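You operate a simulated robot arm through the tools that you are given. There is no shell and no other tool.

Carry out the task below with a simulated robot arm. There is one attempt and no reset: what you move stays moved.

JOB
Gauge the green-banded round fuse and stand it in its length's tray.
Fine: swing the arm aside again. Set down upright: what you pick out.

It is judged by the outcome, as a careful person would: the job done as asked, and still so three seconds after it is handed in. It fails if anything else is knocked over, pushed out of place, dropped, spilled or broken.

ROBOT AND FRAMES
A 7-joint arm with a three-finger gripper, fixed in place. Base frame: the origin is on the floor under the middle of its stand, x ahead of it, y to its left, z up; the work surface is at about z = 850. Units: mm, rad, N and s.
It reaches about 1342 mm from its shoulder. Its first joint turns from -2.897 to 2.897 rad. Payload 2.69 kg.
The TCP is the grasp point between the finger pads, 30 mm short of the fingertips. In the tool frame z runs along the fingers and y along their closing line. The gripper opens to 128 mm; its body begins 117 mm behind the TCP.
Orientation is that of the tool frame in the base frame, as a unit quaternion [w, x, y, z]. With the fingers straight down and closing along the base's y, the tool's x points along the base's -x, its y along +y and its z along -z.

CONTROLS
- The arm moves only by the tool move_arm. Its argument "deltas" is a list of rows, each a list of 7 numbers: the opening, from 0 (shut) to 1 (fully open), then the shift along the tool's x, y, z in cm, then the turn, a rotation vector about the tool's x, y, z in rad. In form: [[jaw, dx, dy, dz, ax, ay, az], ...]. A call has 1 to 20 rows; each row shifts and turns the commanded pose from where the row before left it, along the tool's axes as they then stand. Rows are played at 5 a second. More than 50 mm and 0.15 rad between two rows, or a gripper value outside its range, and nothing of the call is played. A pose out of reach is approached as far as the arm can. The call stops where the force on the tool passes 60 N (or 10 N more than at its start, if that is more) or the arm is blocked; 0.2 s more then pass. The fingers move at their own pace (about 127 mm/s each) and stop on an object; they squeeze with about 32 N. The grip force told is the motor's: it shows also when the fingers shut on nothing. Time passes only in rows, and 0.2 s behind the last, so rows that do not move let the fingers close. The reply holds the time, the measured pose of the TCP, the force on the tool along the base axes, the opening and the grip force, in the units named above and with some noise, with the torque about the TCP (base axes, N m) and any sound that the robot's microphone picked up, and new pictures: "show" is both (left out), scene, wrist or none.
- Cameras (640 x 400 px; columns grow to the right, rows downward): "scene" is fixed at [46.1, -496.4, 1418.8]; the picture's right is [0.37, -0.93, 0.00], its down [-0.45, -0.18, -0.87] and it looks along [0.81, 0.33, -0.48] (base axes); focal length 323 px, centre (320, 200). "wrist" rides on the gripper at [58, 54, -131] in the tool frame; the picture's right is [-0.68, 0.74, 0.00], its down [-0.62, -0.57, -0.55] and it looks along [-0.40, -0.37, 0.84] (tool axes); focal length 234 px, centre (320, 200).
- raise_lower(by): moves the trunk up (or, below 0, down) by that many mm; the arm rides with it, the base frame stays. It gives what a move gives, with no picture.
- measure_at(camera, pixels): for up to 12 pixels [column, row] of the newest picture of that camera ("zoom" is the newest enlarged one), the place [x, y, z] in the base frame of the surface seen there, good to about 2 mm, but the place of the scene camera against the robot may be out by one fixed shift of up to 12 mm in any direction. The clock stands still meanwhile.
- zoom(camera, box): a new picture of the part [left, top, right, bottom] of that camera's present view, enlarged. The clock stands still meanwhile.
- close_job(): hands the job in; it is judged then, once.

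Unless the task says otherwise, let go and move clear before handing in.

The tools are called as name(argument=value, ...) on one line, values as JSON. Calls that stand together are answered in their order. move_arm: Moves the arm, as the interface text tells. Its arguments: {"type":"object","properties":{"deltas":{"type":"array","items":{"type":"array","items":{"type":"number"}}},"show":{"type":"string","enum":["both","scene","wrist","none"]}},"required":["deltas"]} The other tools are called the same way: raise_lower (by) moves the trunk up or down; measure_at (camera, pixels) gives the place of the surface under pixels of a picture; zoom (camera, box) takes an enlarged picture of a part of a camera's view; close_job () hands the job in.

At the start:

```text
time_s: 0.0
ee_pos: [637.5, -284.6, 1200.0]
ee_rot: [0.0, 0.0, 1.0, 0.0]
ft_force: [-0.8, 0.6, -0.1]
ft_torque: [-0.01, 0.01, -0.04]
width: 127.9
finger_force: 0.1
trunk travel left (down, up): [-150.0, 200.0]
```

scene: 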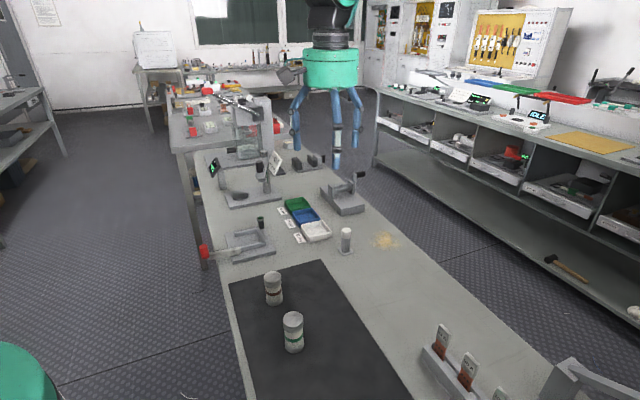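
wrist: 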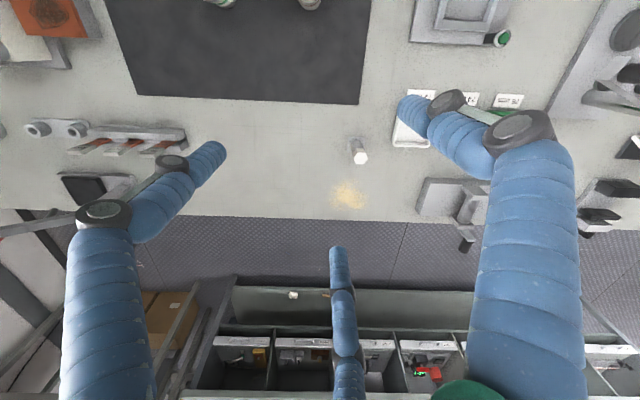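

The scene picture shows two round fuses on the black mat (about pixels 273,288 and 292,332, the latter with a green band), trays in green/blue/white near (308,220), and several fixtures. I'll zoom in on these first.

zoom(camera="scene", box=[200, 240, 360, 370])

zoom(camera="scene", box=[190, 140, 390, 270])

zoom(camera="scene", box=[270, 185, 350, 250])

```text
3.08 times, centred on (280, 305) of scene
```

zoom: 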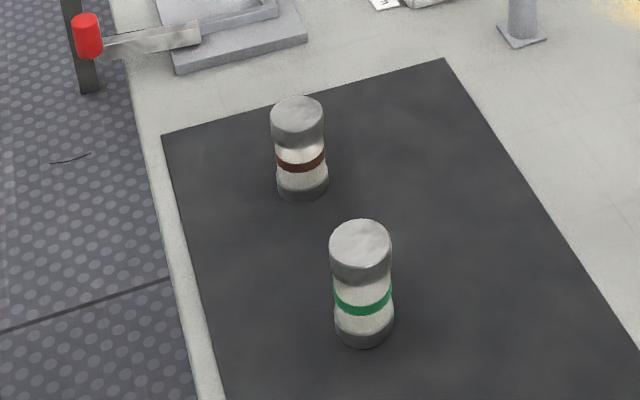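

```text
3.08 times, centred on (290, 205) of scene
```

zoom: 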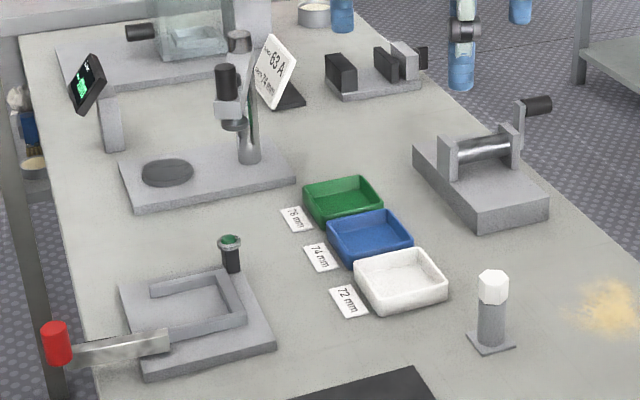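

```text
6.15 times, centred on (310, 218) of scene
```

zoom: 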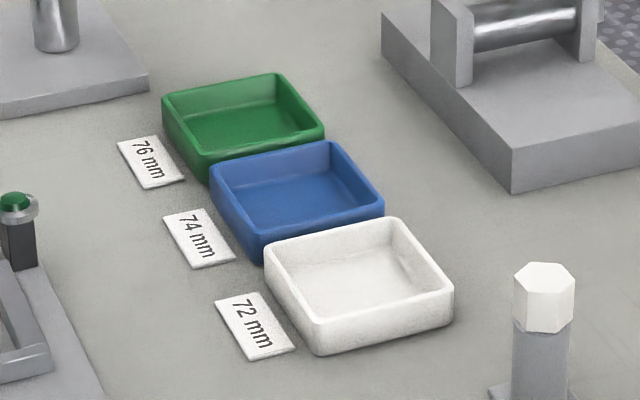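

The trays are marked 76 (green), 74 (blue) and 72 mm (white). A gauge stand with a display sits near (240,190), so I'll look closer at it, the sign and the other fixtures.

zoom(camera="scene", box=[200, 145, 300, 215])

zoom(camera="scene", box=[260, 145, 300, 180])

zoom(camera="scene", box=[195, 210, 295, 275])

zoom(camera="scene", box=[400, 310, 640, 400])

zoom(camera="scene", box=[440, 70, 640, 160])

zoom(camera="scene", box=[160, 70, 320, 170])

```text
5.71 times, centred on (250, 180) of scene
```

zoom: 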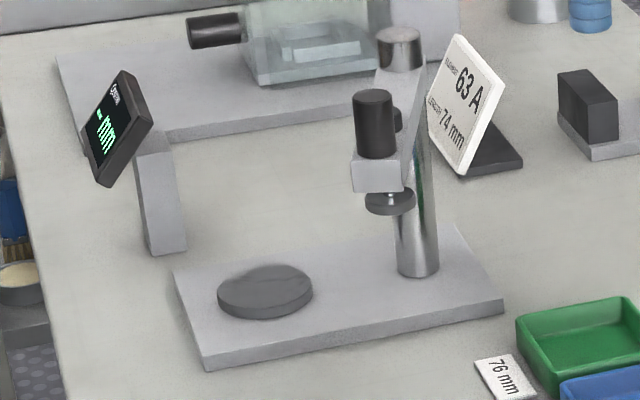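

```text
11.43 times, centred on (280, 162) of scene
```

zoom: 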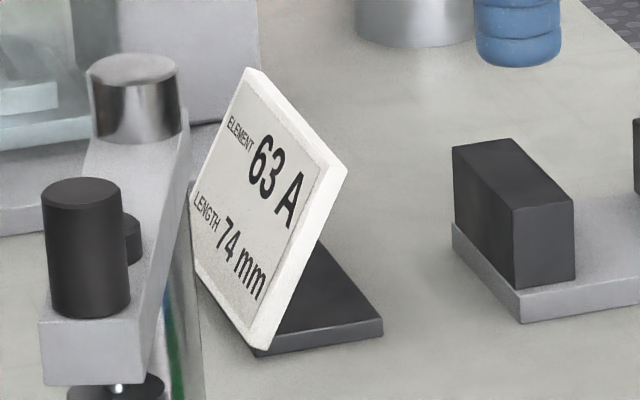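

```text
6.15 times, centred on (245, 242) of scene
```

zoom: 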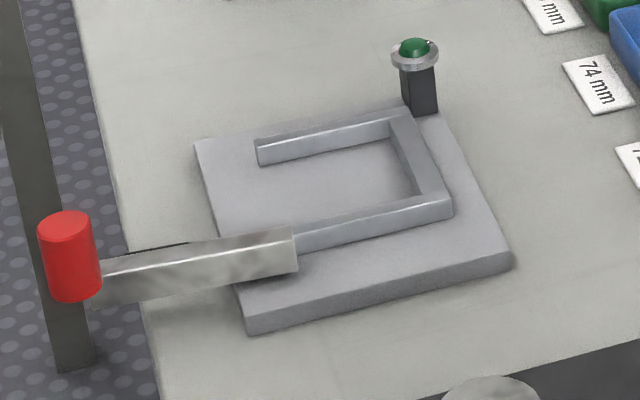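

```text
2.67 times, centred on (520, 355) of scene
```

zoom: 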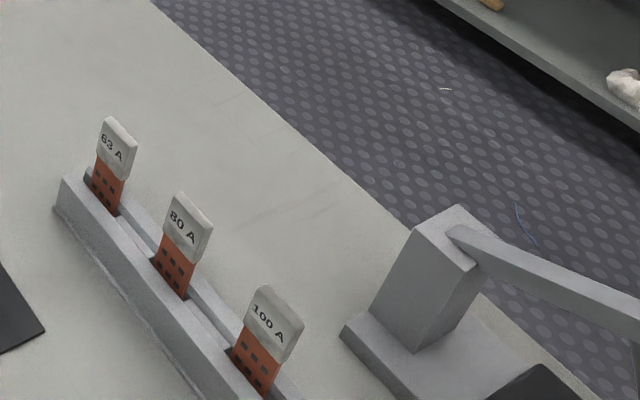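

```text
3.20 times, centred on (540, 115) of scene
```

zoom: 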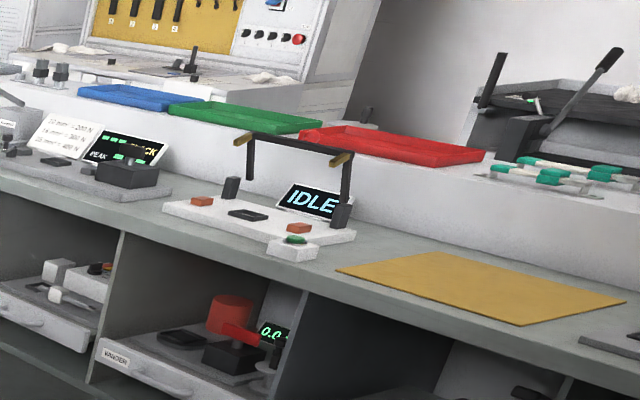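

```text
4.00 times, centred on (240, 120) of scene
```

zoom: 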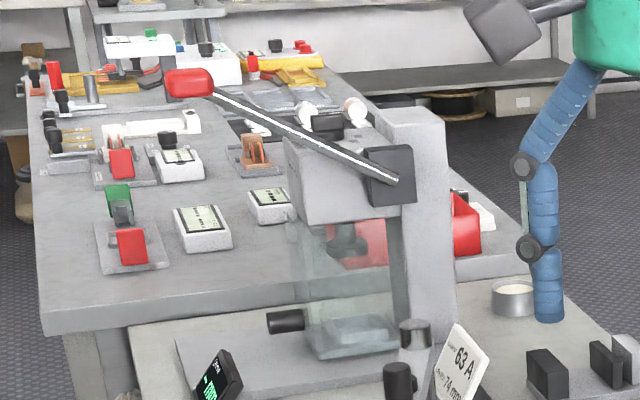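

The gauge has a base with a disc anvil, a column with a swing arm (black knob and spindle) and a green readout. I'll measure the main points with the scene camera and zoom on the readout.

zoom(camera="scene", box=[205, 150, 235, 180])

measure_at(camera="scene", pixels=[[273, 275], [273, 300], [293, 317], [294, 349], [242, 196], [265, 151], [259, 163], [272, 190], [322, 232], [310, 217], [298, 205], [346, 233]])

measure_at(camera="wrist", pixels=[[220, 3], [310, 3], [361, 157], [410, 135], [240, 60], [240, 150], [450, 190], [500, 38]])

```text
13.33 times, centred on (220, 165) of scene
```

zoom: 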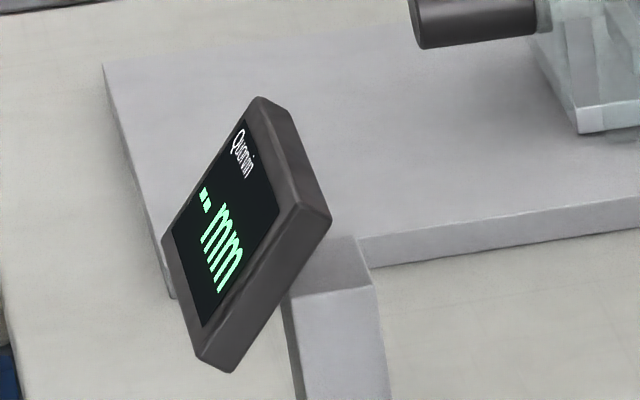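

```text
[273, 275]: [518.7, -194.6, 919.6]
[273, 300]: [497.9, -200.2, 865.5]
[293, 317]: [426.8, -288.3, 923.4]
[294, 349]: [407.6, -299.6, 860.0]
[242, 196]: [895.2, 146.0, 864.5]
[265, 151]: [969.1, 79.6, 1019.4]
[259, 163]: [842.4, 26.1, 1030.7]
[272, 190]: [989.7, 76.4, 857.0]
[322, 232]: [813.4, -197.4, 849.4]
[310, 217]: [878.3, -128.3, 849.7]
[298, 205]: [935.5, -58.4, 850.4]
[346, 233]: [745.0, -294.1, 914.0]
```

```text
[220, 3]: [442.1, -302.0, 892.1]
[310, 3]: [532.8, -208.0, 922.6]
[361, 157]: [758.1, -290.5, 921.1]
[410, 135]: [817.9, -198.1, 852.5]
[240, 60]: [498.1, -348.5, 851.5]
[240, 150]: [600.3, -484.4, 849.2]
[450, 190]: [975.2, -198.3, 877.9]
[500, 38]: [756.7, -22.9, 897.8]
```

The readout shows "-- mm", so nothing is being gauged and the arm is swung aside. I'll move high over the bench to look at the gauge with the wrist camera.

move_arm(deltas=[[1, -1, 4.8, 0, 0, 0, 0], [1, -1, 4.8, 0, 0, 0, 0], [1, -1, 4.8, 0, 0, 0, 0], [1, -1, 4.8, 0, 0, 0, 0], [1, -1, 4.8, 0, 0, 0, 0], [1, -1, 4.8, 0, 0, 0, 0], [1, -1, 4.8, 0, 0, 0, 0], [1, -1, 4.8, 0, 0, 0, 0], [1, -1, 4.8, 0, 0, 0, 0], [1, 0, 4.8, 0, 0, 0, 0], [1, 0, 0, 0, 0, 0, 0]], show="both")

```text
time_s: 2.4
ee_pos: [727.5, 198.7, 1200.8]
ee_rot: [-0.001, 0.0, 1.0, 0.0]
ft_force: [-0.2, 0.4, -0.7]
ft_torque: [-0.09, 0.0, 0.03]
width: 128.0
finger_force: 0.0
trunk travel left (down, up): [-150.0, 200.0]
```

scene: 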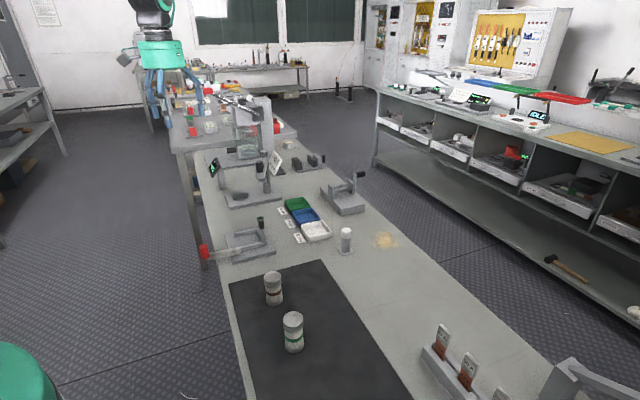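
wrist: 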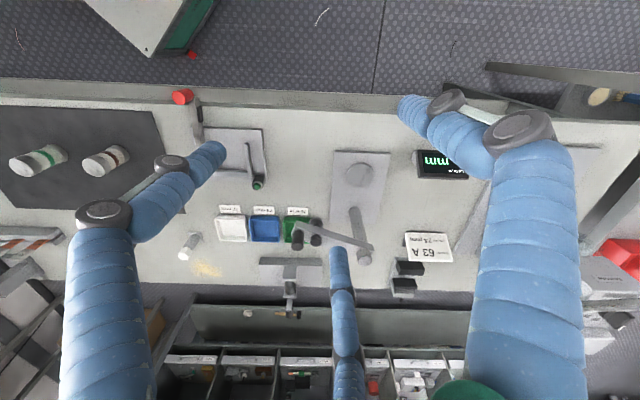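

The wrist view shows the gauge: anvil at (358,173), column at about (362,256), swing arm to the head at (305,232). I'll zoom and measure.

zoom(camera="wrist", box=[270, 130, 480, 290])

measure_at(camera="wrist", pixels=[[358, 162], [358, 174], [346, 174], [371, 174], [362, 237], [363, 257], [335, 238], [297, 233], [315, 240], [313, 224], [345, 237], [327, 232]])

measure_at(camera="wrist", pixels=[[336, 155], [390, 155], [333, 220], [384, 222], [432, 163], [231, 228], [265, 228], [297, 228], [188, 243], [290, 262], [110, 158], [45, 157]])

```text
2.50 times, centred on (375, 210) of wrist
```

zoom: 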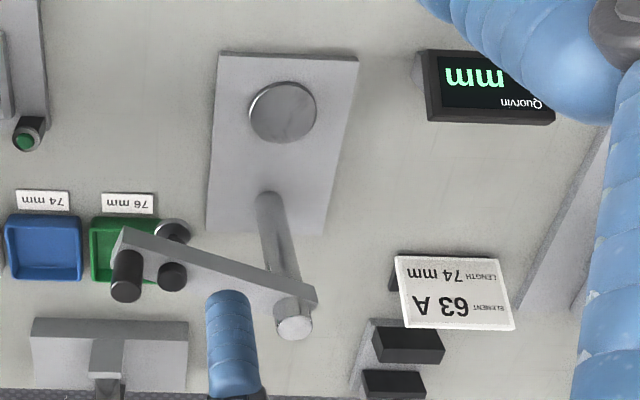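

```text
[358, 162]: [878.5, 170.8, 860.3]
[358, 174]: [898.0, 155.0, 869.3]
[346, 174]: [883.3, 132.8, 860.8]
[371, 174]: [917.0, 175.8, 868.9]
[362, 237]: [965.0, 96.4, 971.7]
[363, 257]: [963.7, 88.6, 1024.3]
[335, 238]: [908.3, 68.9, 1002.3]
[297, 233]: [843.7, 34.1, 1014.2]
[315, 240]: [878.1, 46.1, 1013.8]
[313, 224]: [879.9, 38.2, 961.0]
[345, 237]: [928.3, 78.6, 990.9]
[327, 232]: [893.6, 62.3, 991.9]
```

```text
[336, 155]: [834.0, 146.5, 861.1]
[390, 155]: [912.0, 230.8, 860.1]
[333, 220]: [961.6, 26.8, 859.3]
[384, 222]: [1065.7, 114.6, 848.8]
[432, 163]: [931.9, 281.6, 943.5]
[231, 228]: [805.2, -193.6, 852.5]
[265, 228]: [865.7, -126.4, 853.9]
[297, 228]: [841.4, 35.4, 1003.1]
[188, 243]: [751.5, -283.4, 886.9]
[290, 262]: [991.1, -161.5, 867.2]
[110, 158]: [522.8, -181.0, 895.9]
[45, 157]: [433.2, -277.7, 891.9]
```

The gauge measures at anvil ≈(898,155,869), column ≈(965,91), a spindle knob ≈(878,46) and an end handle ≈(843,34). I'll take closer zooms of the head before going for the fuse.

zoom(camera="wrist", box=[275, 200, 395, 275])

zoom(camera="scene", box=[245, 145, 285, 200])

zoom(camera="wrist", box=[0, 90, 160, 200])

zoom(camera="wrist", box=[200, 190, 320, 265])

```text
5.33 times, centred on (335, 238) of wrist
```

zoom: 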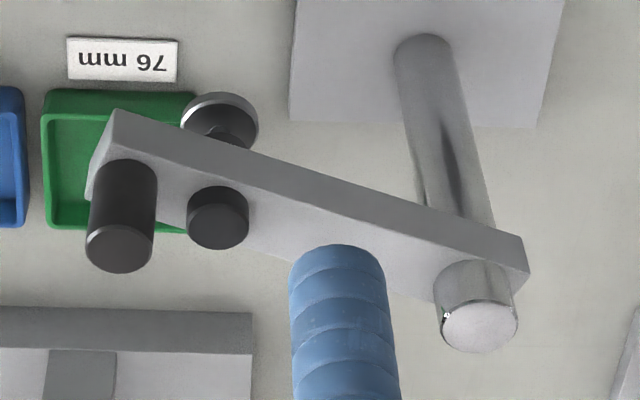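

```text
7.27 times, centred on (265, 172) of scene
```

zoom: 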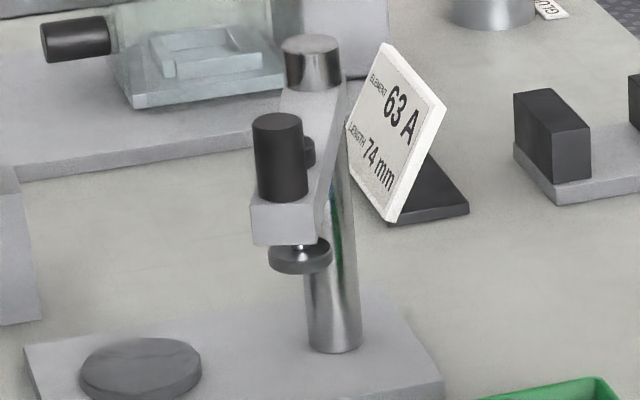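

```text
3.64 times, centred on (80, 145) of wrist
```

zoom: 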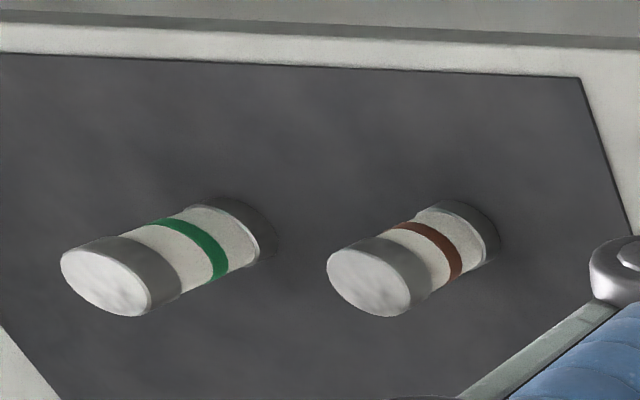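

```text
5.33 times, centred on (260, 228) of wrist
```

zoom: 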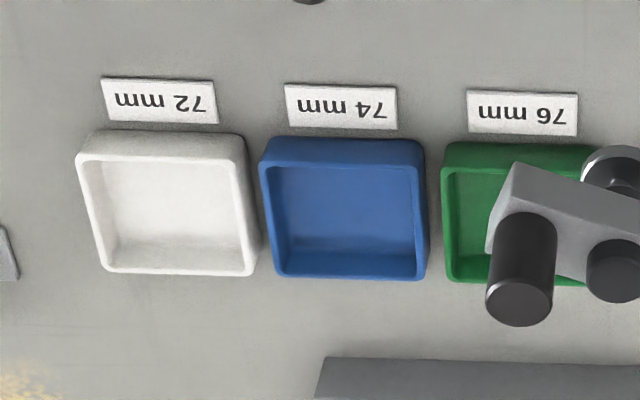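

measure_at(camera="wrist", pixels=[[297.5, 247.5], [295.0, 247.8], [300, 247.5], [297.9, 234], [316, 243.6], [316.2, 221.0], [365, 261.4], [295, 228], [290, 225], [298, 222], [366, 235], [364, 250]])

measure_at(camera="wrist", pixels=[[29, 167], [20, 166], [38, 168], [24, 162], [34, 173], [102, 167], [75, 150], [233, 216], [217, 217], [247, 217], [245, 240], [265, 217]])

measure_at(camera="wrist", pixels=[[250, 217], [279, 218], [265, 242], [253, 242], [279, 242], [266, 230], [232, 230], [221, 241], [284, 218], [300, 240], [290, 228], [286, 243]])

```text
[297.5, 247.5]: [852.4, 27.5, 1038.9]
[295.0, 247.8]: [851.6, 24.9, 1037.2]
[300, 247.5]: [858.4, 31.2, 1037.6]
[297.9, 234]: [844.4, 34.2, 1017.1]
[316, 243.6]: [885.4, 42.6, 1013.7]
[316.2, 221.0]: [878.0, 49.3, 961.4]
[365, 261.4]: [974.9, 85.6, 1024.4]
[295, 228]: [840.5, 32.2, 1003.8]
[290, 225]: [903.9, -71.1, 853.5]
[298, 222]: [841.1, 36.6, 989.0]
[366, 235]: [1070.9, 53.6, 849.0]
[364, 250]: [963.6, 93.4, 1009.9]
```

```text
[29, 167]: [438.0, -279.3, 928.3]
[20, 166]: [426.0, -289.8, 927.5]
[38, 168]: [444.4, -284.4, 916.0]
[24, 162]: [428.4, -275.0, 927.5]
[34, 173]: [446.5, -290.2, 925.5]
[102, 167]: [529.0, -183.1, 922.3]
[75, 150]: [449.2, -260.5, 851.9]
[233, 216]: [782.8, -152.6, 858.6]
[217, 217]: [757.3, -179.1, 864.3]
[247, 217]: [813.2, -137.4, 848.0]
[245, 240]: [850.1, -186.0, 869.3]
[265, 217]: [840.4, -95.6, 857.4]
```

```text
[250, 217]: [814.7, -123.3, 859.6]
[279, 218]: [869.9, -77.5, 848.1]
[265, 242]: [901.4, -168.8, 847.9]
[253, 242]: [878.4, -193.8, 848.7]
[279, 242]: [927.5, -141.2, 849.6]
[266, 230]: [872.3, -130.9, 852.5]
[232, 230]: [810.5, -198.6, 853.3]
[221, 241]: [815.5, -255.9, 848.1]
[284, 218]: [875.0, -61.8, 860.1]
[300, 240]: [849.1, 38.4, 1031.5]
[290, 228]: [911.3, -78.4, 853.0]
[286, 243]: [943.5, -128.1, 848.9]
```

The handle is ≈(853,28), top z 1038; column axis ≈(973,86); the green fuse top is ≈(436,-283,928). Now I'll move above the green-banded fuse to locate it precisely with the wrist camera.

move_arm(deltas=[[1, 2.43, -4.01, 0.5, 0, 0, 0], [1, 2.43, -4.01, 0.5, 0, 0, 0], [1, 2.43, -4.01, 0.5, 0, 0, 0], [1, 2.43, -4.01, 0.5, 0, 0, 0], [1, 2.43, -4.01, 0.5, 0, 0, 0], [1, 2.43, -4.01, 0.5, 0, 0, 0], [1, 2.43, -4.01, 0.5, 0, 0, 0], [1, 2.43, -4.01, 0.5, 0, 0, 0], [1, 2.43, -4.01, 0.5, 0, 0, 0], [1, 2.43, -4.01, 0.5, 0, 0, 0], [1, 2.43, -4.01, 0.5, 0, 0, 0], [1, 2.43, -4.01, 0.5, 0, 0, 0], [1, 0, 0, 0, 0, 0, 0]], show="both")

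```text
time_s: 5.2
ee_pos: [436.0, -286.0, 1139.5]
ee_rot: [-0.001, 0.0, 1.0, 0.001]
ft_force: [-0.1, -0.1, -0.4]
ft_torque: [0.06, 0.02, -0.03]
width: 128.2
finger_force: 0.1
trunk travel left (down, up): [-150.0, 200.0]
```

scene: 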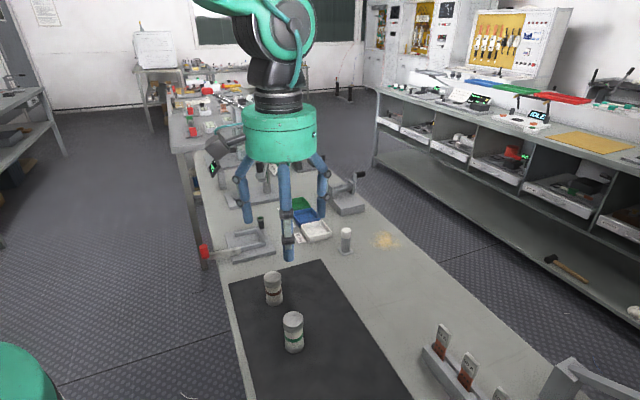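
wrist: 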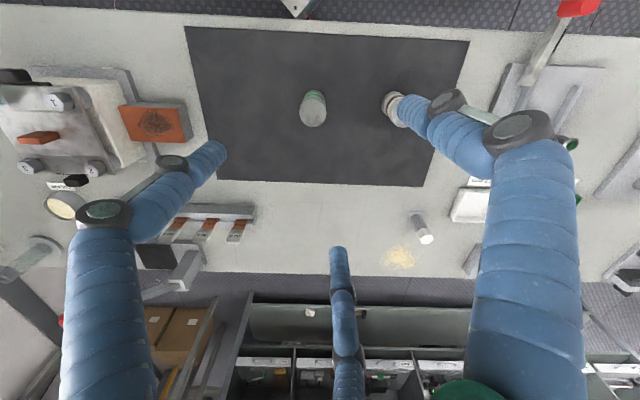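

The green fuse top is at about (313,110) in the wrist view, almost directly below the TCP; the brown one is at (390,107), clear of the fingers. I'll zoom and measure the fuse edges.

zoom(camera="wrist", box=[270, 70, 350, 140])

measure_at(camera="wrist", pixels=[[313, 112], [302, 112], [324, 112], [313, 103], [313, 123], [313, 92], [313, 96], [390, 110], [290, 120], [340, 120]])

```text
5.71 times, centred on (310, 105) of wrist
```

zoom: 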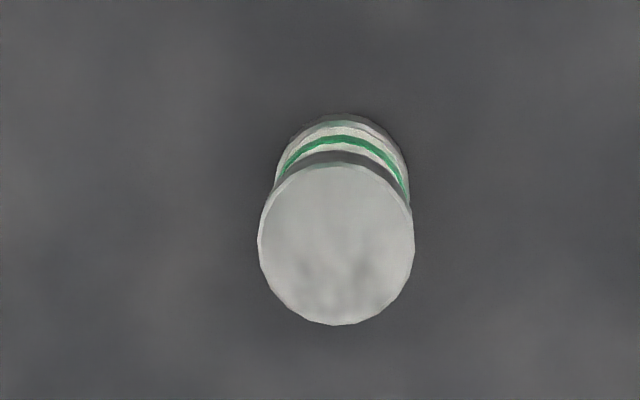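

```text
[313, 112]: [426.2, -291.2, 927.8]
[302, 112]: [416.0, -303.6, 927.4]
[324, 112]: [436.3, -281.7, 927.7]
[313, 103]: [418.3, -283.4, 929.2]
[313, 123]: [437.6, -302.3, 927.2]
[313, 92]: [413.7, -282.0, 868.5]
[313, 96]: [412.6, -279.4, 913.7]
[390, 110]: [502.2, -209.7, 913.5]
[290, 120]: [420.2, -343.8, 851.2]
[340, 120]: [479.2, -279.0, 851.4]
```

The fuse centre is (427,-292), diameter ≈38.5 mm, top ≈928, with clear space around it. I'll centre over it and come down with the fingers open to TCP z ≈ 906.

move_arm(deltas=[[1, 0.9, -0.6, 2, 0, 0, 0], [1, 0, 0, 4, 0, 0, 0], [1, 0, 0, 4, 0, 0, 0], [1, 0, 0, 4, 0, 0, 0], [1, 0, 0, 4, 0, 0, 0], [1, 0, 0, 3, 0, 0, 0], [1, 0, 0, 2.3, 0, 0, 0], [1, 0, 0, 0, 0, 0, 0]], show="both")

```text
time_s: 7.0
ee_pos: [427.0, -292.1, 906.2]
ee_rot: [0.0, 0.0, 1.0, 0.0]
ft_force: [0.4, 0.1, -0.2]
ft_torque: [-0.01, 0.02, -0.01]
width: 128.0
finger_force: 0.0
trunk travel left (down, up): [-150.0, 200.0]
```

scene: 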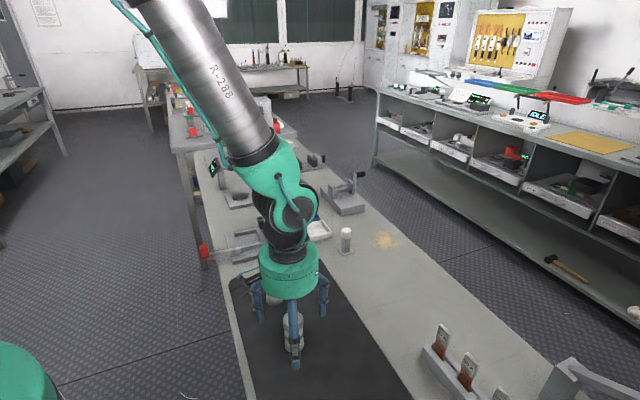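
wrist: 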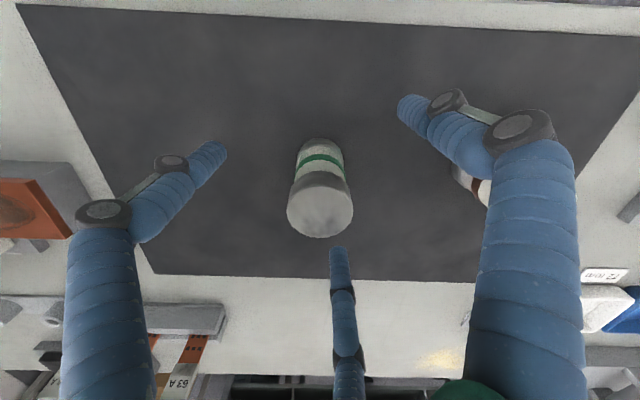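

The fuse stands centred between the open fingers. Now I'll close on it.

move_arm(deltas=[[0.6, 0, 0, 0, 0, 0, 0], [0.4, 0, 0, 0, 0, 0, 0], [0.2, 0, 0, 0, 0, 0, 0], [0, 0, 0, 0, 0, 0, 0], [0, 0, 0, 0, 0, 0, 0], [0, 0, 0, 0, 0, 0, 0]], show="both")

```text
time_s: 8.4
ee_pos: [427.0, -291.6, 906.8]
ee_rot: [0.0, 0.001, 1.0, 0.0]
ft_force: [-0.6, -0.3, 0.5]
ft_torque: [0.01, 0.0, -0.03]
width: 35.2
finger_force: 32.1
trunk travel left (down, up): [-150.0, 200.0]
```

scene: 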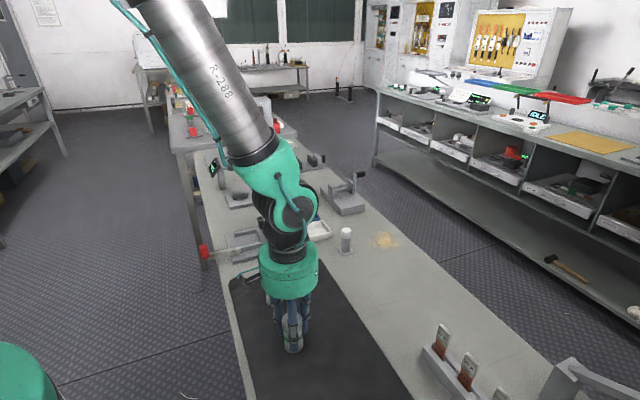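
wrist: 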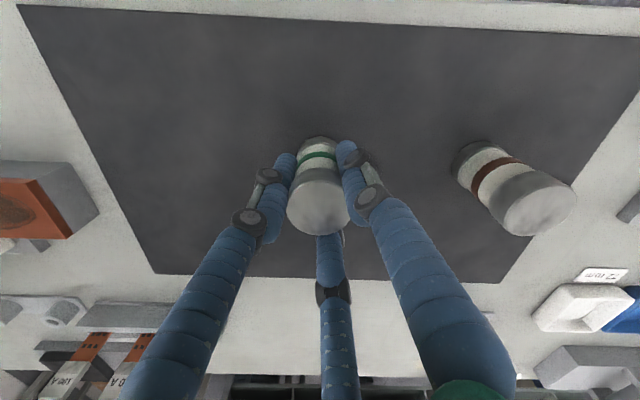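

The fuse is gripped (width 35.2 mm, 32 N). I'll lift straight up to about z 1130.

move_arm(deltas=[[0, 0, 0, -1, 0, 0, 0], [0, 0, 0, -3, 0, 0, 0], [0, 0, 0, -4, 0, 0, 0], [0, 0, 0, -4.5, 0, 0, 0], [0, 0, 0, -4.5, 0, 0, 0], [0, 0, 0, -4.5, 0, 0, 0], [0, 0, 0, -1, 0, 0, 0], [0, 0, 0, 0, 0, 0, 0]], show="both")

```text
time_s: 10.2
ee_pos: [426.7, -292.9, 1133.6]
ee_rot: [0.0, 0.0, 1.0, -0.001]
ft_force: [-0.8, 0.0, -1.2]
ft_torque: [0.0, -0.02, 0.0]
width: 35.3
finger_force: 31.8
trunk travel left (down, up): [-150.0, 200.0]
```

scene: 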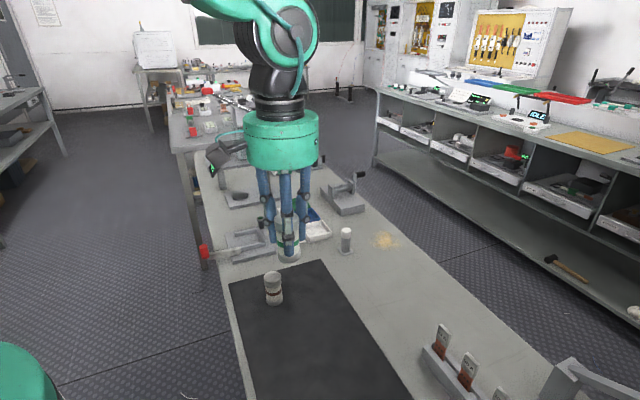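
wrist: 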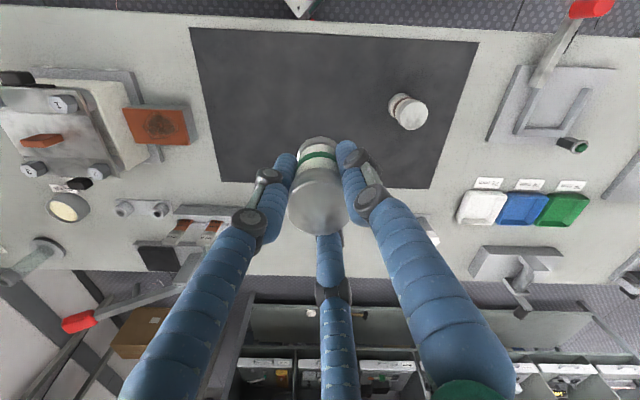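

The fuse is held squarely. Before carrying it over, I'll check the heights of the tall press and display near the gauge.

measure_at(camera="scene", pixels=[[228, 98], [250, 103], [262, 108], [238, 115], [265, 98], [275, 128], [222, 155], [212, 167], [276, 155], [240, 140]])

measure_at(camera="wrist", pixels=[[572, 146], [575, 10], [320, 190], [318, 225], [500, 208], [560, 208]])

```text
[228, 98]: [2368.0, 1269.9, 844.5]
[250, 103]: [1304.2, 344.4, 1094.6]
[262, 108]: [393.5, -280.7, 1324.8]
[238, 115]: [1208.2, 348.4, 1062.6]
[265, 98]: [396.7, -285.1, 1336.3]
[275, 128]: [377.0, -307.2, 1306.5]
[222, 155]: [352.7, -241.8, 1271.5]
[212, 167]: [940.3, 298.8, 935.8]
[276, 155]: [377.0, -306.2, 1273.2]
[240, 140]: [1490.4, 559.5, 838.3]
```

```text
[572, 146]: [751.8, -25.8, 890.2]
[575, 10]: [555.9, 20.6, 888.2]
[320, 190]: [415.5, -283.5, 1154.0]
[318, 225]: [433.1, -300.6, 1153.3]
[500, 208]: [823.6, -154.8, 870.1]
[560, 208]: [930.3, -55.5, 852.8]
```

The tall press is at x>1200, well away. I'll carry the fuse at z≈1165 to a spot behind the gauge, (915,300), where the wrist camera can see the anvil past the fingers.

move_arm(deltas=[[0, -2.87, 3.49, -0.18, 0, 0, 0], [0, -2.87, 3.49, -0.18, 0, 0, 0], [0, -2.87, 3.49, -0.18, 0, 0, 0], [0, -2.87, 3.49, -0.18, 0, 0, 0], [0, -2.87, 3.49, -0.18, 0, 0, 0], [0, -2.87, 3.49, -0.18, 0, 0, 0], [0, -2.87, 3.49, -0.18, 0, 0, 0], [0, -2.87, 3.49, -0.18, 0, 0, 0], [0, -2.87, 3.49, -0.18, 0, 0, 0], [0, -2.87, 3.49, -0.18, 0, 0, 0], [0, -2.87, 3.49, -0.18, 0, 0, 0], [0, -2.87, 3.49, -0.18, 0, 0, 0], [0, -2.87, 3.49, -0.18, 0, 0, 0], [0, -2.87, 3.49, -0.18, 0, 0, 0], [0, -2.87, 3.49, -0.18, 0, 0, 0], [0, -2.87, 3.49, -0.18, 0, 0, 0], [0, -2.87, 3.49, -0.18, 0, 0, 0], [0, 0, 0, 0, 0, 0, 0]], show="both")

```text
time_s: 14.0
ee_pos: [916.3, 302.9, 1162.3]
ee_rot: [-0.002, 0.001, 1.0, 0.0]
ft_force: [0.2, 0.6, -2.7]
ft_torque: [-0.04, 0.06, 0.01]
width: 35.4
finger_force: 31.6
trunk travel left (down, up): [-150.0, 200.0]
```

scene: 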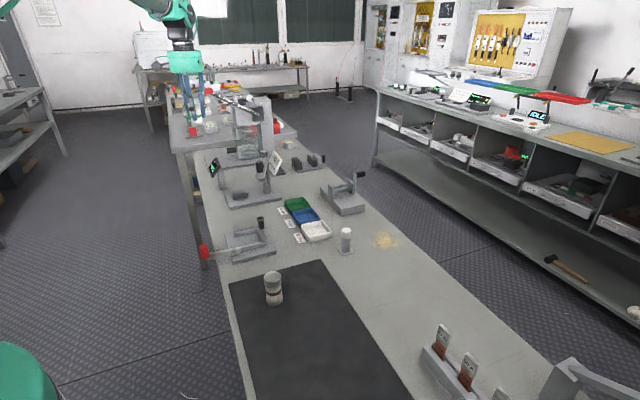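
wrist: 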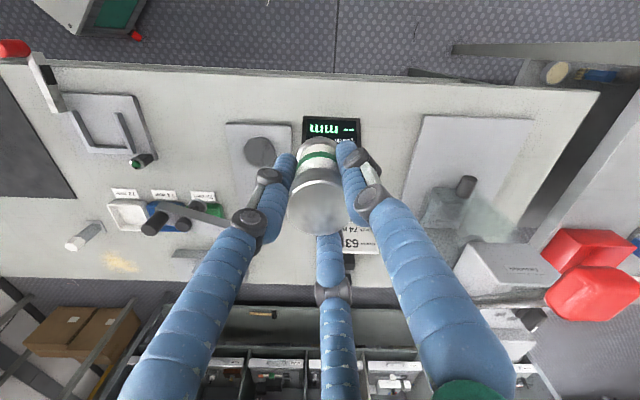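

The anvil is visible at (259,152) and the swing arm at (160–225, 215). I'll zoom and measure them.

zoom(camera="wrist", box=[215, 110, 305, 180])

zoom(camera="wrist", box=[130, 180, 250, 260])

measure_at(camera="wrist", pixels=[[259, 152], [247, 150], [270, 152], [259, 142], [259, 163], [240, 128], [282, 128], [148, 228], [183, 225], [197, 206]])

```text
5.71 times, centred on (260, 145) of wrist
```

zoom: 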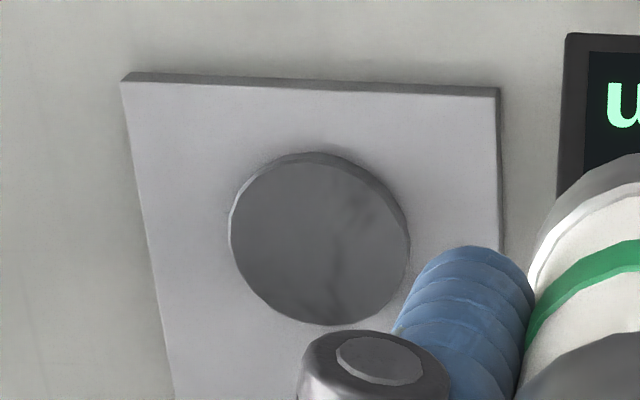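

```text
5.00 times, centred on (190, 220) of wrist
```

zoom: 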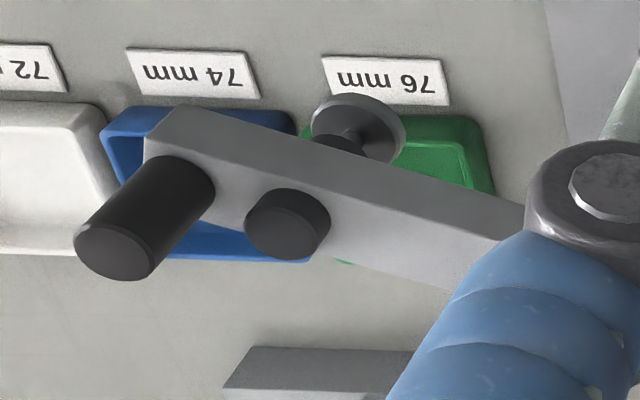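

```text
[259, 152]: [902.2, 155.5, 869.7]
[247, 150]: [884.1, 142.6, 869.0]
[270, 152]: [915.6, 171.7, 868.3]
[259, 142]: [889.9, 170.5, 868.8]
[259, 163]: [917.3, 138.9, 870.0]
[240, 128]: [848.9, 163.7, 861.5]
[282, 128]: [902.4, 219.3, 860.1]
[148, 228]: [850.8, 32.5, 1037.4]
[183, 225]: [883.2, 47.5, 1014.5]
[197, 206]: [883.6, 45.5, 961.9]
```

The anvil centre is (903,156), top z 869.3; spindle ≈(884,46.5), handle ≈(852,31). I'll carry the fuse over the anvil and turn the gripper 20° so no finger points at the column or swing arm.

move_arm(deltas=[[0, 0.333, -3.675, 0, 0, 0, 0], [0, 0.333, -3.675, 0, 0, 0, 0], [0, 0.333, -3.675, 0, 0, 0, 0], [0, 0.333, -3.675, 0, 0, 0, 0], [0, 0, 0, 0, 0, 0, -0.117], [0, 0, 0, 0, 0, 0, -0.117], [0, 0, 0, 0, 0, 0, -0.116], [0, 0, 0, 0, 0, 0, 0]], show="both")

```text
time_s: 15.8
ee_pos: [900.9, 155.5, 1162.3]
ee_rot: [0.0, -0.175, 0.985, 0.0]
ft_force: [0.0, 0.3, -1.8]
ft_torque: [0.0, -0.04, 0.03]
width: 35.3
finger_force: 32.3
trunk travel left (down, up): [-150.0, 200.0]
```

scene: 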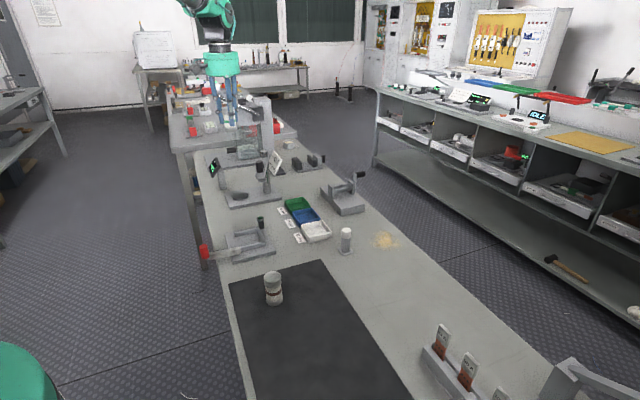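
wrist: 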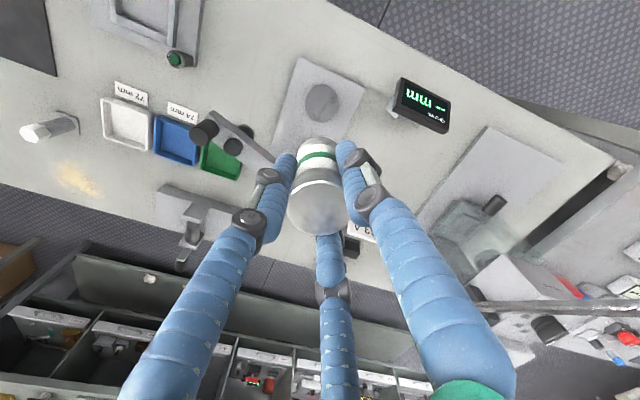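

The anvil is now visible at about (321,103), just above the fuse in the picture. I'll re-measure it from here.

zoom(camera="wrist", box=[280, 70, 360, 130])

measure_at(camera="wrist", pixels=[[321, 103], [306, 103], [336, 103], [321, 88], [321, 117], [320, 146], [320, 212]])

```text
6.67 times, centred on (320, 100) of wrist
```

zoom: 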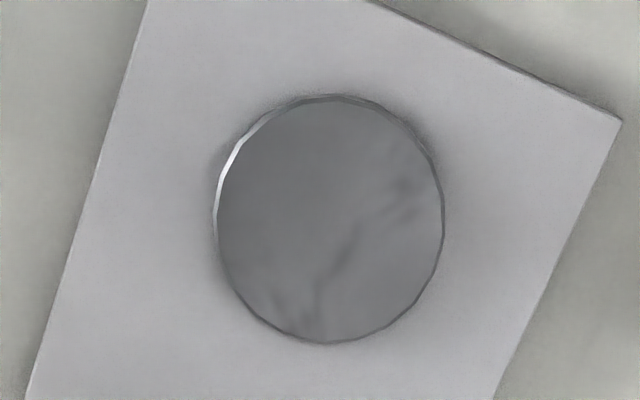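

```text
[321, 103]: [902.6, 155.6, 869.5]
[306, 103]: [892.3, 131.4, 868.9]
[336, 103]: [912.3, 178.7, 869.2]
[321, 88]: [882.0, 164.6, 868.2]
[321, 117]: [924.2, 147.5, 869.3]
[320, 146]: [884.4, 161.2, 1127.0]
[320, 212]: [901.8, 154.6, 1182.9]
```

The anvil centre confirms at (903,156,869.3). I'll descend to just above it (TCP ≈ 932).

move_arm(deltas=[[0, -0.1, -0.03, 3, 0, 0, 0], [0, 0, 0, 4.5, 0, 0, 0], [0, 0, 0, 4.5, 0, 0, 0], [0, 0, 0, 4.5, 0, 0, 0], [0, 0, 0, 4, 0, 0, 0], [0, 0, 0, 2.5, 0, 0, 0], [0, 0, 0, 0, 0, 0, 0], [0, 0, 0, 0, 0, 0, 0]], show="both")

```text
time_s: 17.6
ee_pos: [903.2, 155.3, 931.8]
ee_rot: [0.001, -0.174, 0.985, 0.0]
ft_force: [0.5, -0.2, -1.3]
ft_torque: [0.03, -0.01, 0.0]
width: 35.2
finger_force: 32.6
trunk travel left (down, up): [-150.0, 200.0]
```

scene: 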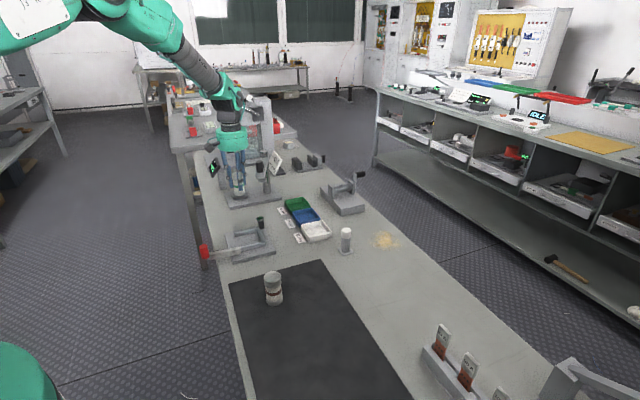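
wrist: 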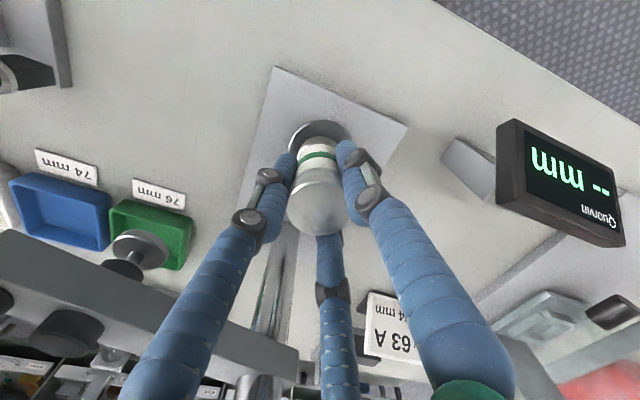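

The fuse is just above the anvil, centred (320,140). I'll lower in small steps and watch the force.

move_arm(deltas=[[0, 0, 0, 0.2, 0, 0, 0], [0, 0, 0, 0.2, 0, 0, 0], [0, 0, 0, 0.15, 0, 0, 0], [0, 0, 0, 0, 0, 0, 0]], show="none")

zoom(camera="wrist", box=[260, 100, 380, 180])

```text
time_s: 18.6
ee_pos: [903.4, 154.5, 926.7]
ee_rot: [0.0, -0.175, 0.985, -0.001]
ft_force: [-0.2, 0.2, -2.4]
ft_torque: [0.0, -0.02, -0.02]
width: 35.8
finger_force: 31.8
trunk travel left (down, up): [-150.0, 200.0]
```

```text
5.00 times, centred on (320, 140) of wrist
```

zoom: 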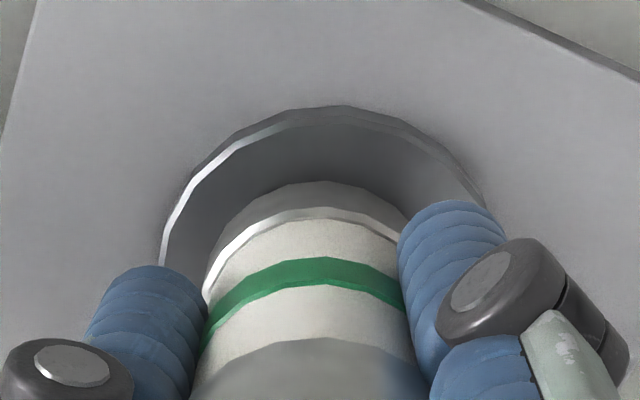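

move_arm(deltas=[[0, 0, 0, 0.1, 0, 0, 0], [0, 0, 0, 0.1, 0, 0, 0], [0, 0, 0, 0, 0, 0, 0]], show="none")

```text
time_s: 19.4
ee_pos: [903.3, 154.6, 924.7]
ee_rot: [0.001, -0.174, 0.985, -0.001]
ft_force: [0.5, 0.5, -2.1]
ft_torque: [-0.01, 0.03, 0.02]
width: 35.6
finger_force: 31.9
trunk travel left (down, up): [-150.0, 200.0]
```

Force still reads only the fuse's weight (-2 N), so there's no contact yet. I'll lower another millimetre or two.

move_arm(deltas=[[0, 0, 0, 0.1, 0, 0, 0], [0, 0, 0, 0, 0, 0, 0]], show="none")

```text
time_s: 20.0
ee_pos: [903.6, 154.5, 923.2]
ee_rot: [0.0, -0.175, 0.985, 0.001]
ft_force: [-0.4, 0.6, -1.2]
ft_torque: [0.0, 0.03, -0.01]
width: 35.5
finger_force: 31.7
trunk travel left (down, up): [-150.0, 200.0]
```

move_arm(deltas=[[0, 0, 0, 0.08, 0, 0, 0], [0, 0, 0, 0, 0, 0, 0]], show="wrist")

```text
time_s: 20.6
ee_pos: [903.3, 155.3, 923.2]
ee_rot: [0.0, -0.175, 0.985, -0.001]
ft_force: [-0.6, -1.8, 2.2]
ft_torque: [-0.08, 0.09, 0.01]
width: 35.6
finger_force: 31.8
trunk travel left (down, up): [-150.0, 200.0]
```

wrist: 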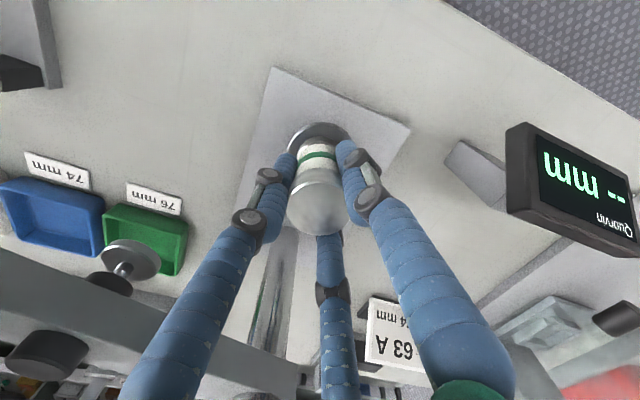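

The vertical force flipped to +2 N, so the fuse is seated on the anvil. I'll open the fingers partway to let go.

move_arm(deltas=[[0.32, 0, 0, 0, 0, 0, 0], [0.4, 0, 0, 0, 0, 0, 0], [0.5, 0, 0, 0, 0, 0, 0], [0.5, 0, 0, 0, 0, 0, 0]], show="both")

```text
time_s: 21.6
ee_pos: [903.5, 153.9, 923.8]
ee_rot: [0.001, -0.174, 0.985, 0.0]
ft_force: [0.0, 0.6, -0.5]
ft_torque: [-0.01, -0.01, 0.01]
width: 64.3
finger_force: 0.2
trunk travel left (down, up): [-150.0, 200.0]
```

scene: 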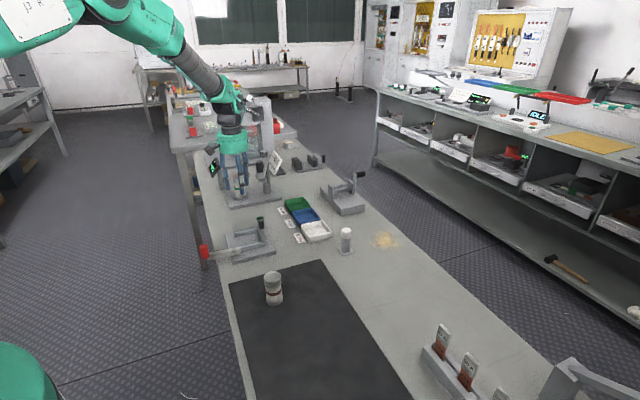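
wrist: 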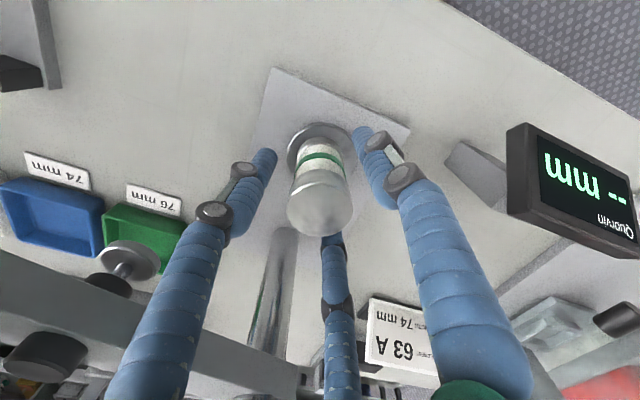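

The fuse stands free on the anvil between the fingers. I'll lift straight up to z≈1180.

move_arm(deltas=[[0.5, 0, 0, -2, 0, 0, 0], [0.5, 0, 0, -4, 0, 0, 0], [0.5, 0, 0, -4.5, 0, 0, 0], [0.5, 0, 0, -4.5, 0, 0, 0], [0.5, 0, 0, -4.5, 0, 0, 0], [0.5, 0, 0, -4.5, 0, 0, 0], [0.5, 0, 0, -1.7, 0, 0, 0], [0.5, 0, 0, 0, 0, 0, 0]], show="both")

```text
time_s: 23.4
ee_pos: [903.8, 154.6, 1180.1]
ee_rot: [0.0, -0.175, 0.985, 0.0]
ft_force: [-1.0, 0.5, 0.4]
ft_torque: [0.02, 0.04, 0.01]
width: 64.3
finger_force: 0.1
trunk travel left (down, up): [-150.0, 200.0]
```

scene: 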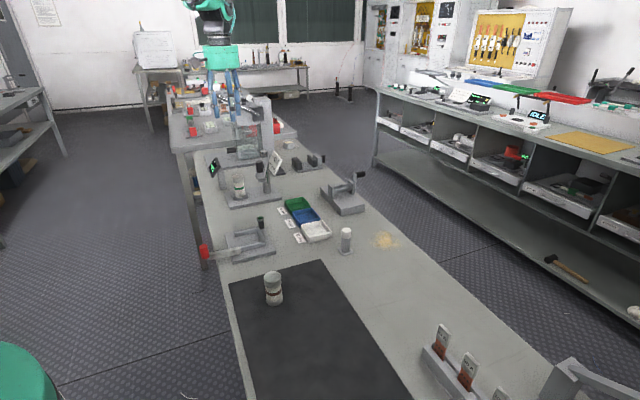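
wrist: 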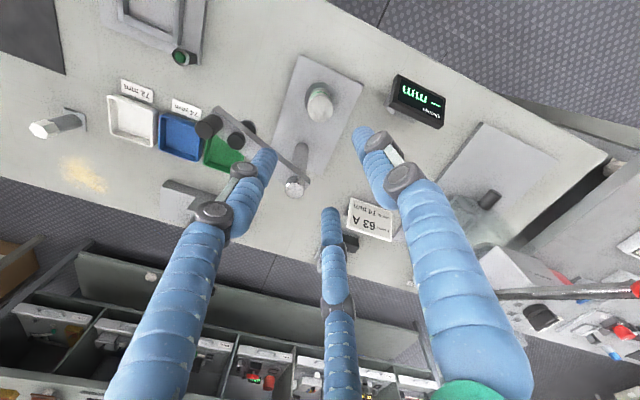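

The fuse stands on the anvil at (320,103). Now I'll measure the swing arm: handle near (207,125), spindle knob near (236,140), column top near (294,187).

zoom(camera="wrist", box=[190, 90, 320, 200])

measure_at(camera="wrist", pixels=[[205, 128], [202, 129], [208, 127], [209, 120], [236, 141], [250, 129], [294, 188], [298, 180], [225, 115], [320, 105], [313, 106], [328, 106]])

```text
3.64 times, centred on (255, 145) of wrist
```

zoom: 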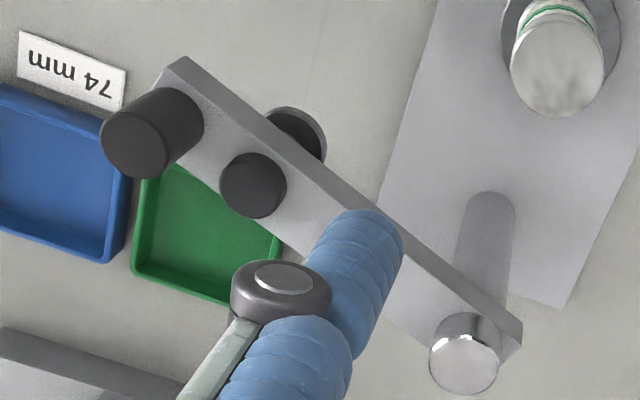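

```text
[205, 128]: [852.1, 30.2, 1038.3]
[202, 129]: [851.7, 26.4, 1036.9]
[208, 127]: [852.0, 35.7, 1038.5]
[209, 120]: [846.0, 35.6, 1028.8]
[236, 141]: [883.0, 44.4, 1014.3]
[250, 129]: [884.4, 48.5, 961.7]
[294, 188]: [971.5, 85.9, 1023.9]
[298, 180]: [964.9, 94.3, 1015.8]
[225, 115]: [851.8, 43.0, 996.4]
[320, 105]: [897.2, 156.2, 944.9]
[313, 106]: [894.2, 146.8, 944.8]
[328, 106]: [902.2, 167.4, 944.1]
```

The fuse top reads ~944.7, so only the gauge can tell 74 from 76. I'll close the fingers and go to a spot behind the swing-arm handle (853,29), at about (872,-12), high first.

move_arm(deltas=[[0.3, 2.16, -3.64, 0, 0, 0, 0], [0.1, 2.16, -3.64, 0, 0, 0, 0], [0, 2.16, -3.64, 0, 0, 0, 0], [0, 2.16, -3.64, 0, 0, 0, 0], [0, 0, 0, 3, 0, 0, 0], [0, 0, 0, 3, 0, 0, 0], [0, 0, 0, 0, 0, 0, 0]], show="both")

```text
time_s: 25.0
ee_pos: [872.9, -12.3, 1119.3]
ee_rot: [0.0, -0.175, 0.985, 0.0]
ft_force: [0.2, 0.7, 0.0]
ft_torque: [-0.02, 0.02, -0.04]
width: 1.8
finger_force: 31.6
trunk travel left (down, up): [-150.0, 200.0]
```

scene: 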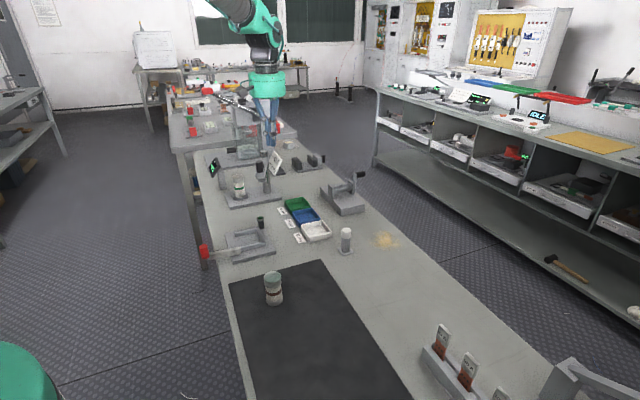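
wrist: 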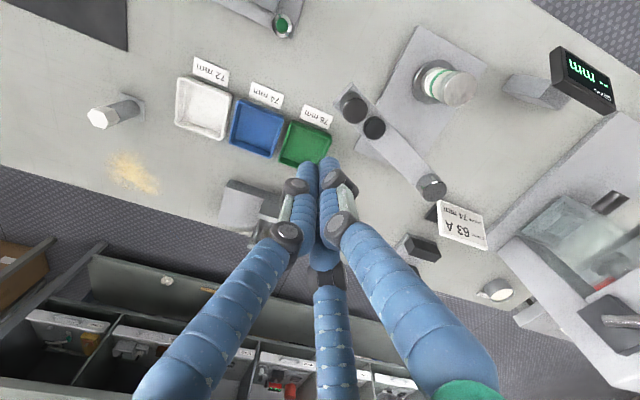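

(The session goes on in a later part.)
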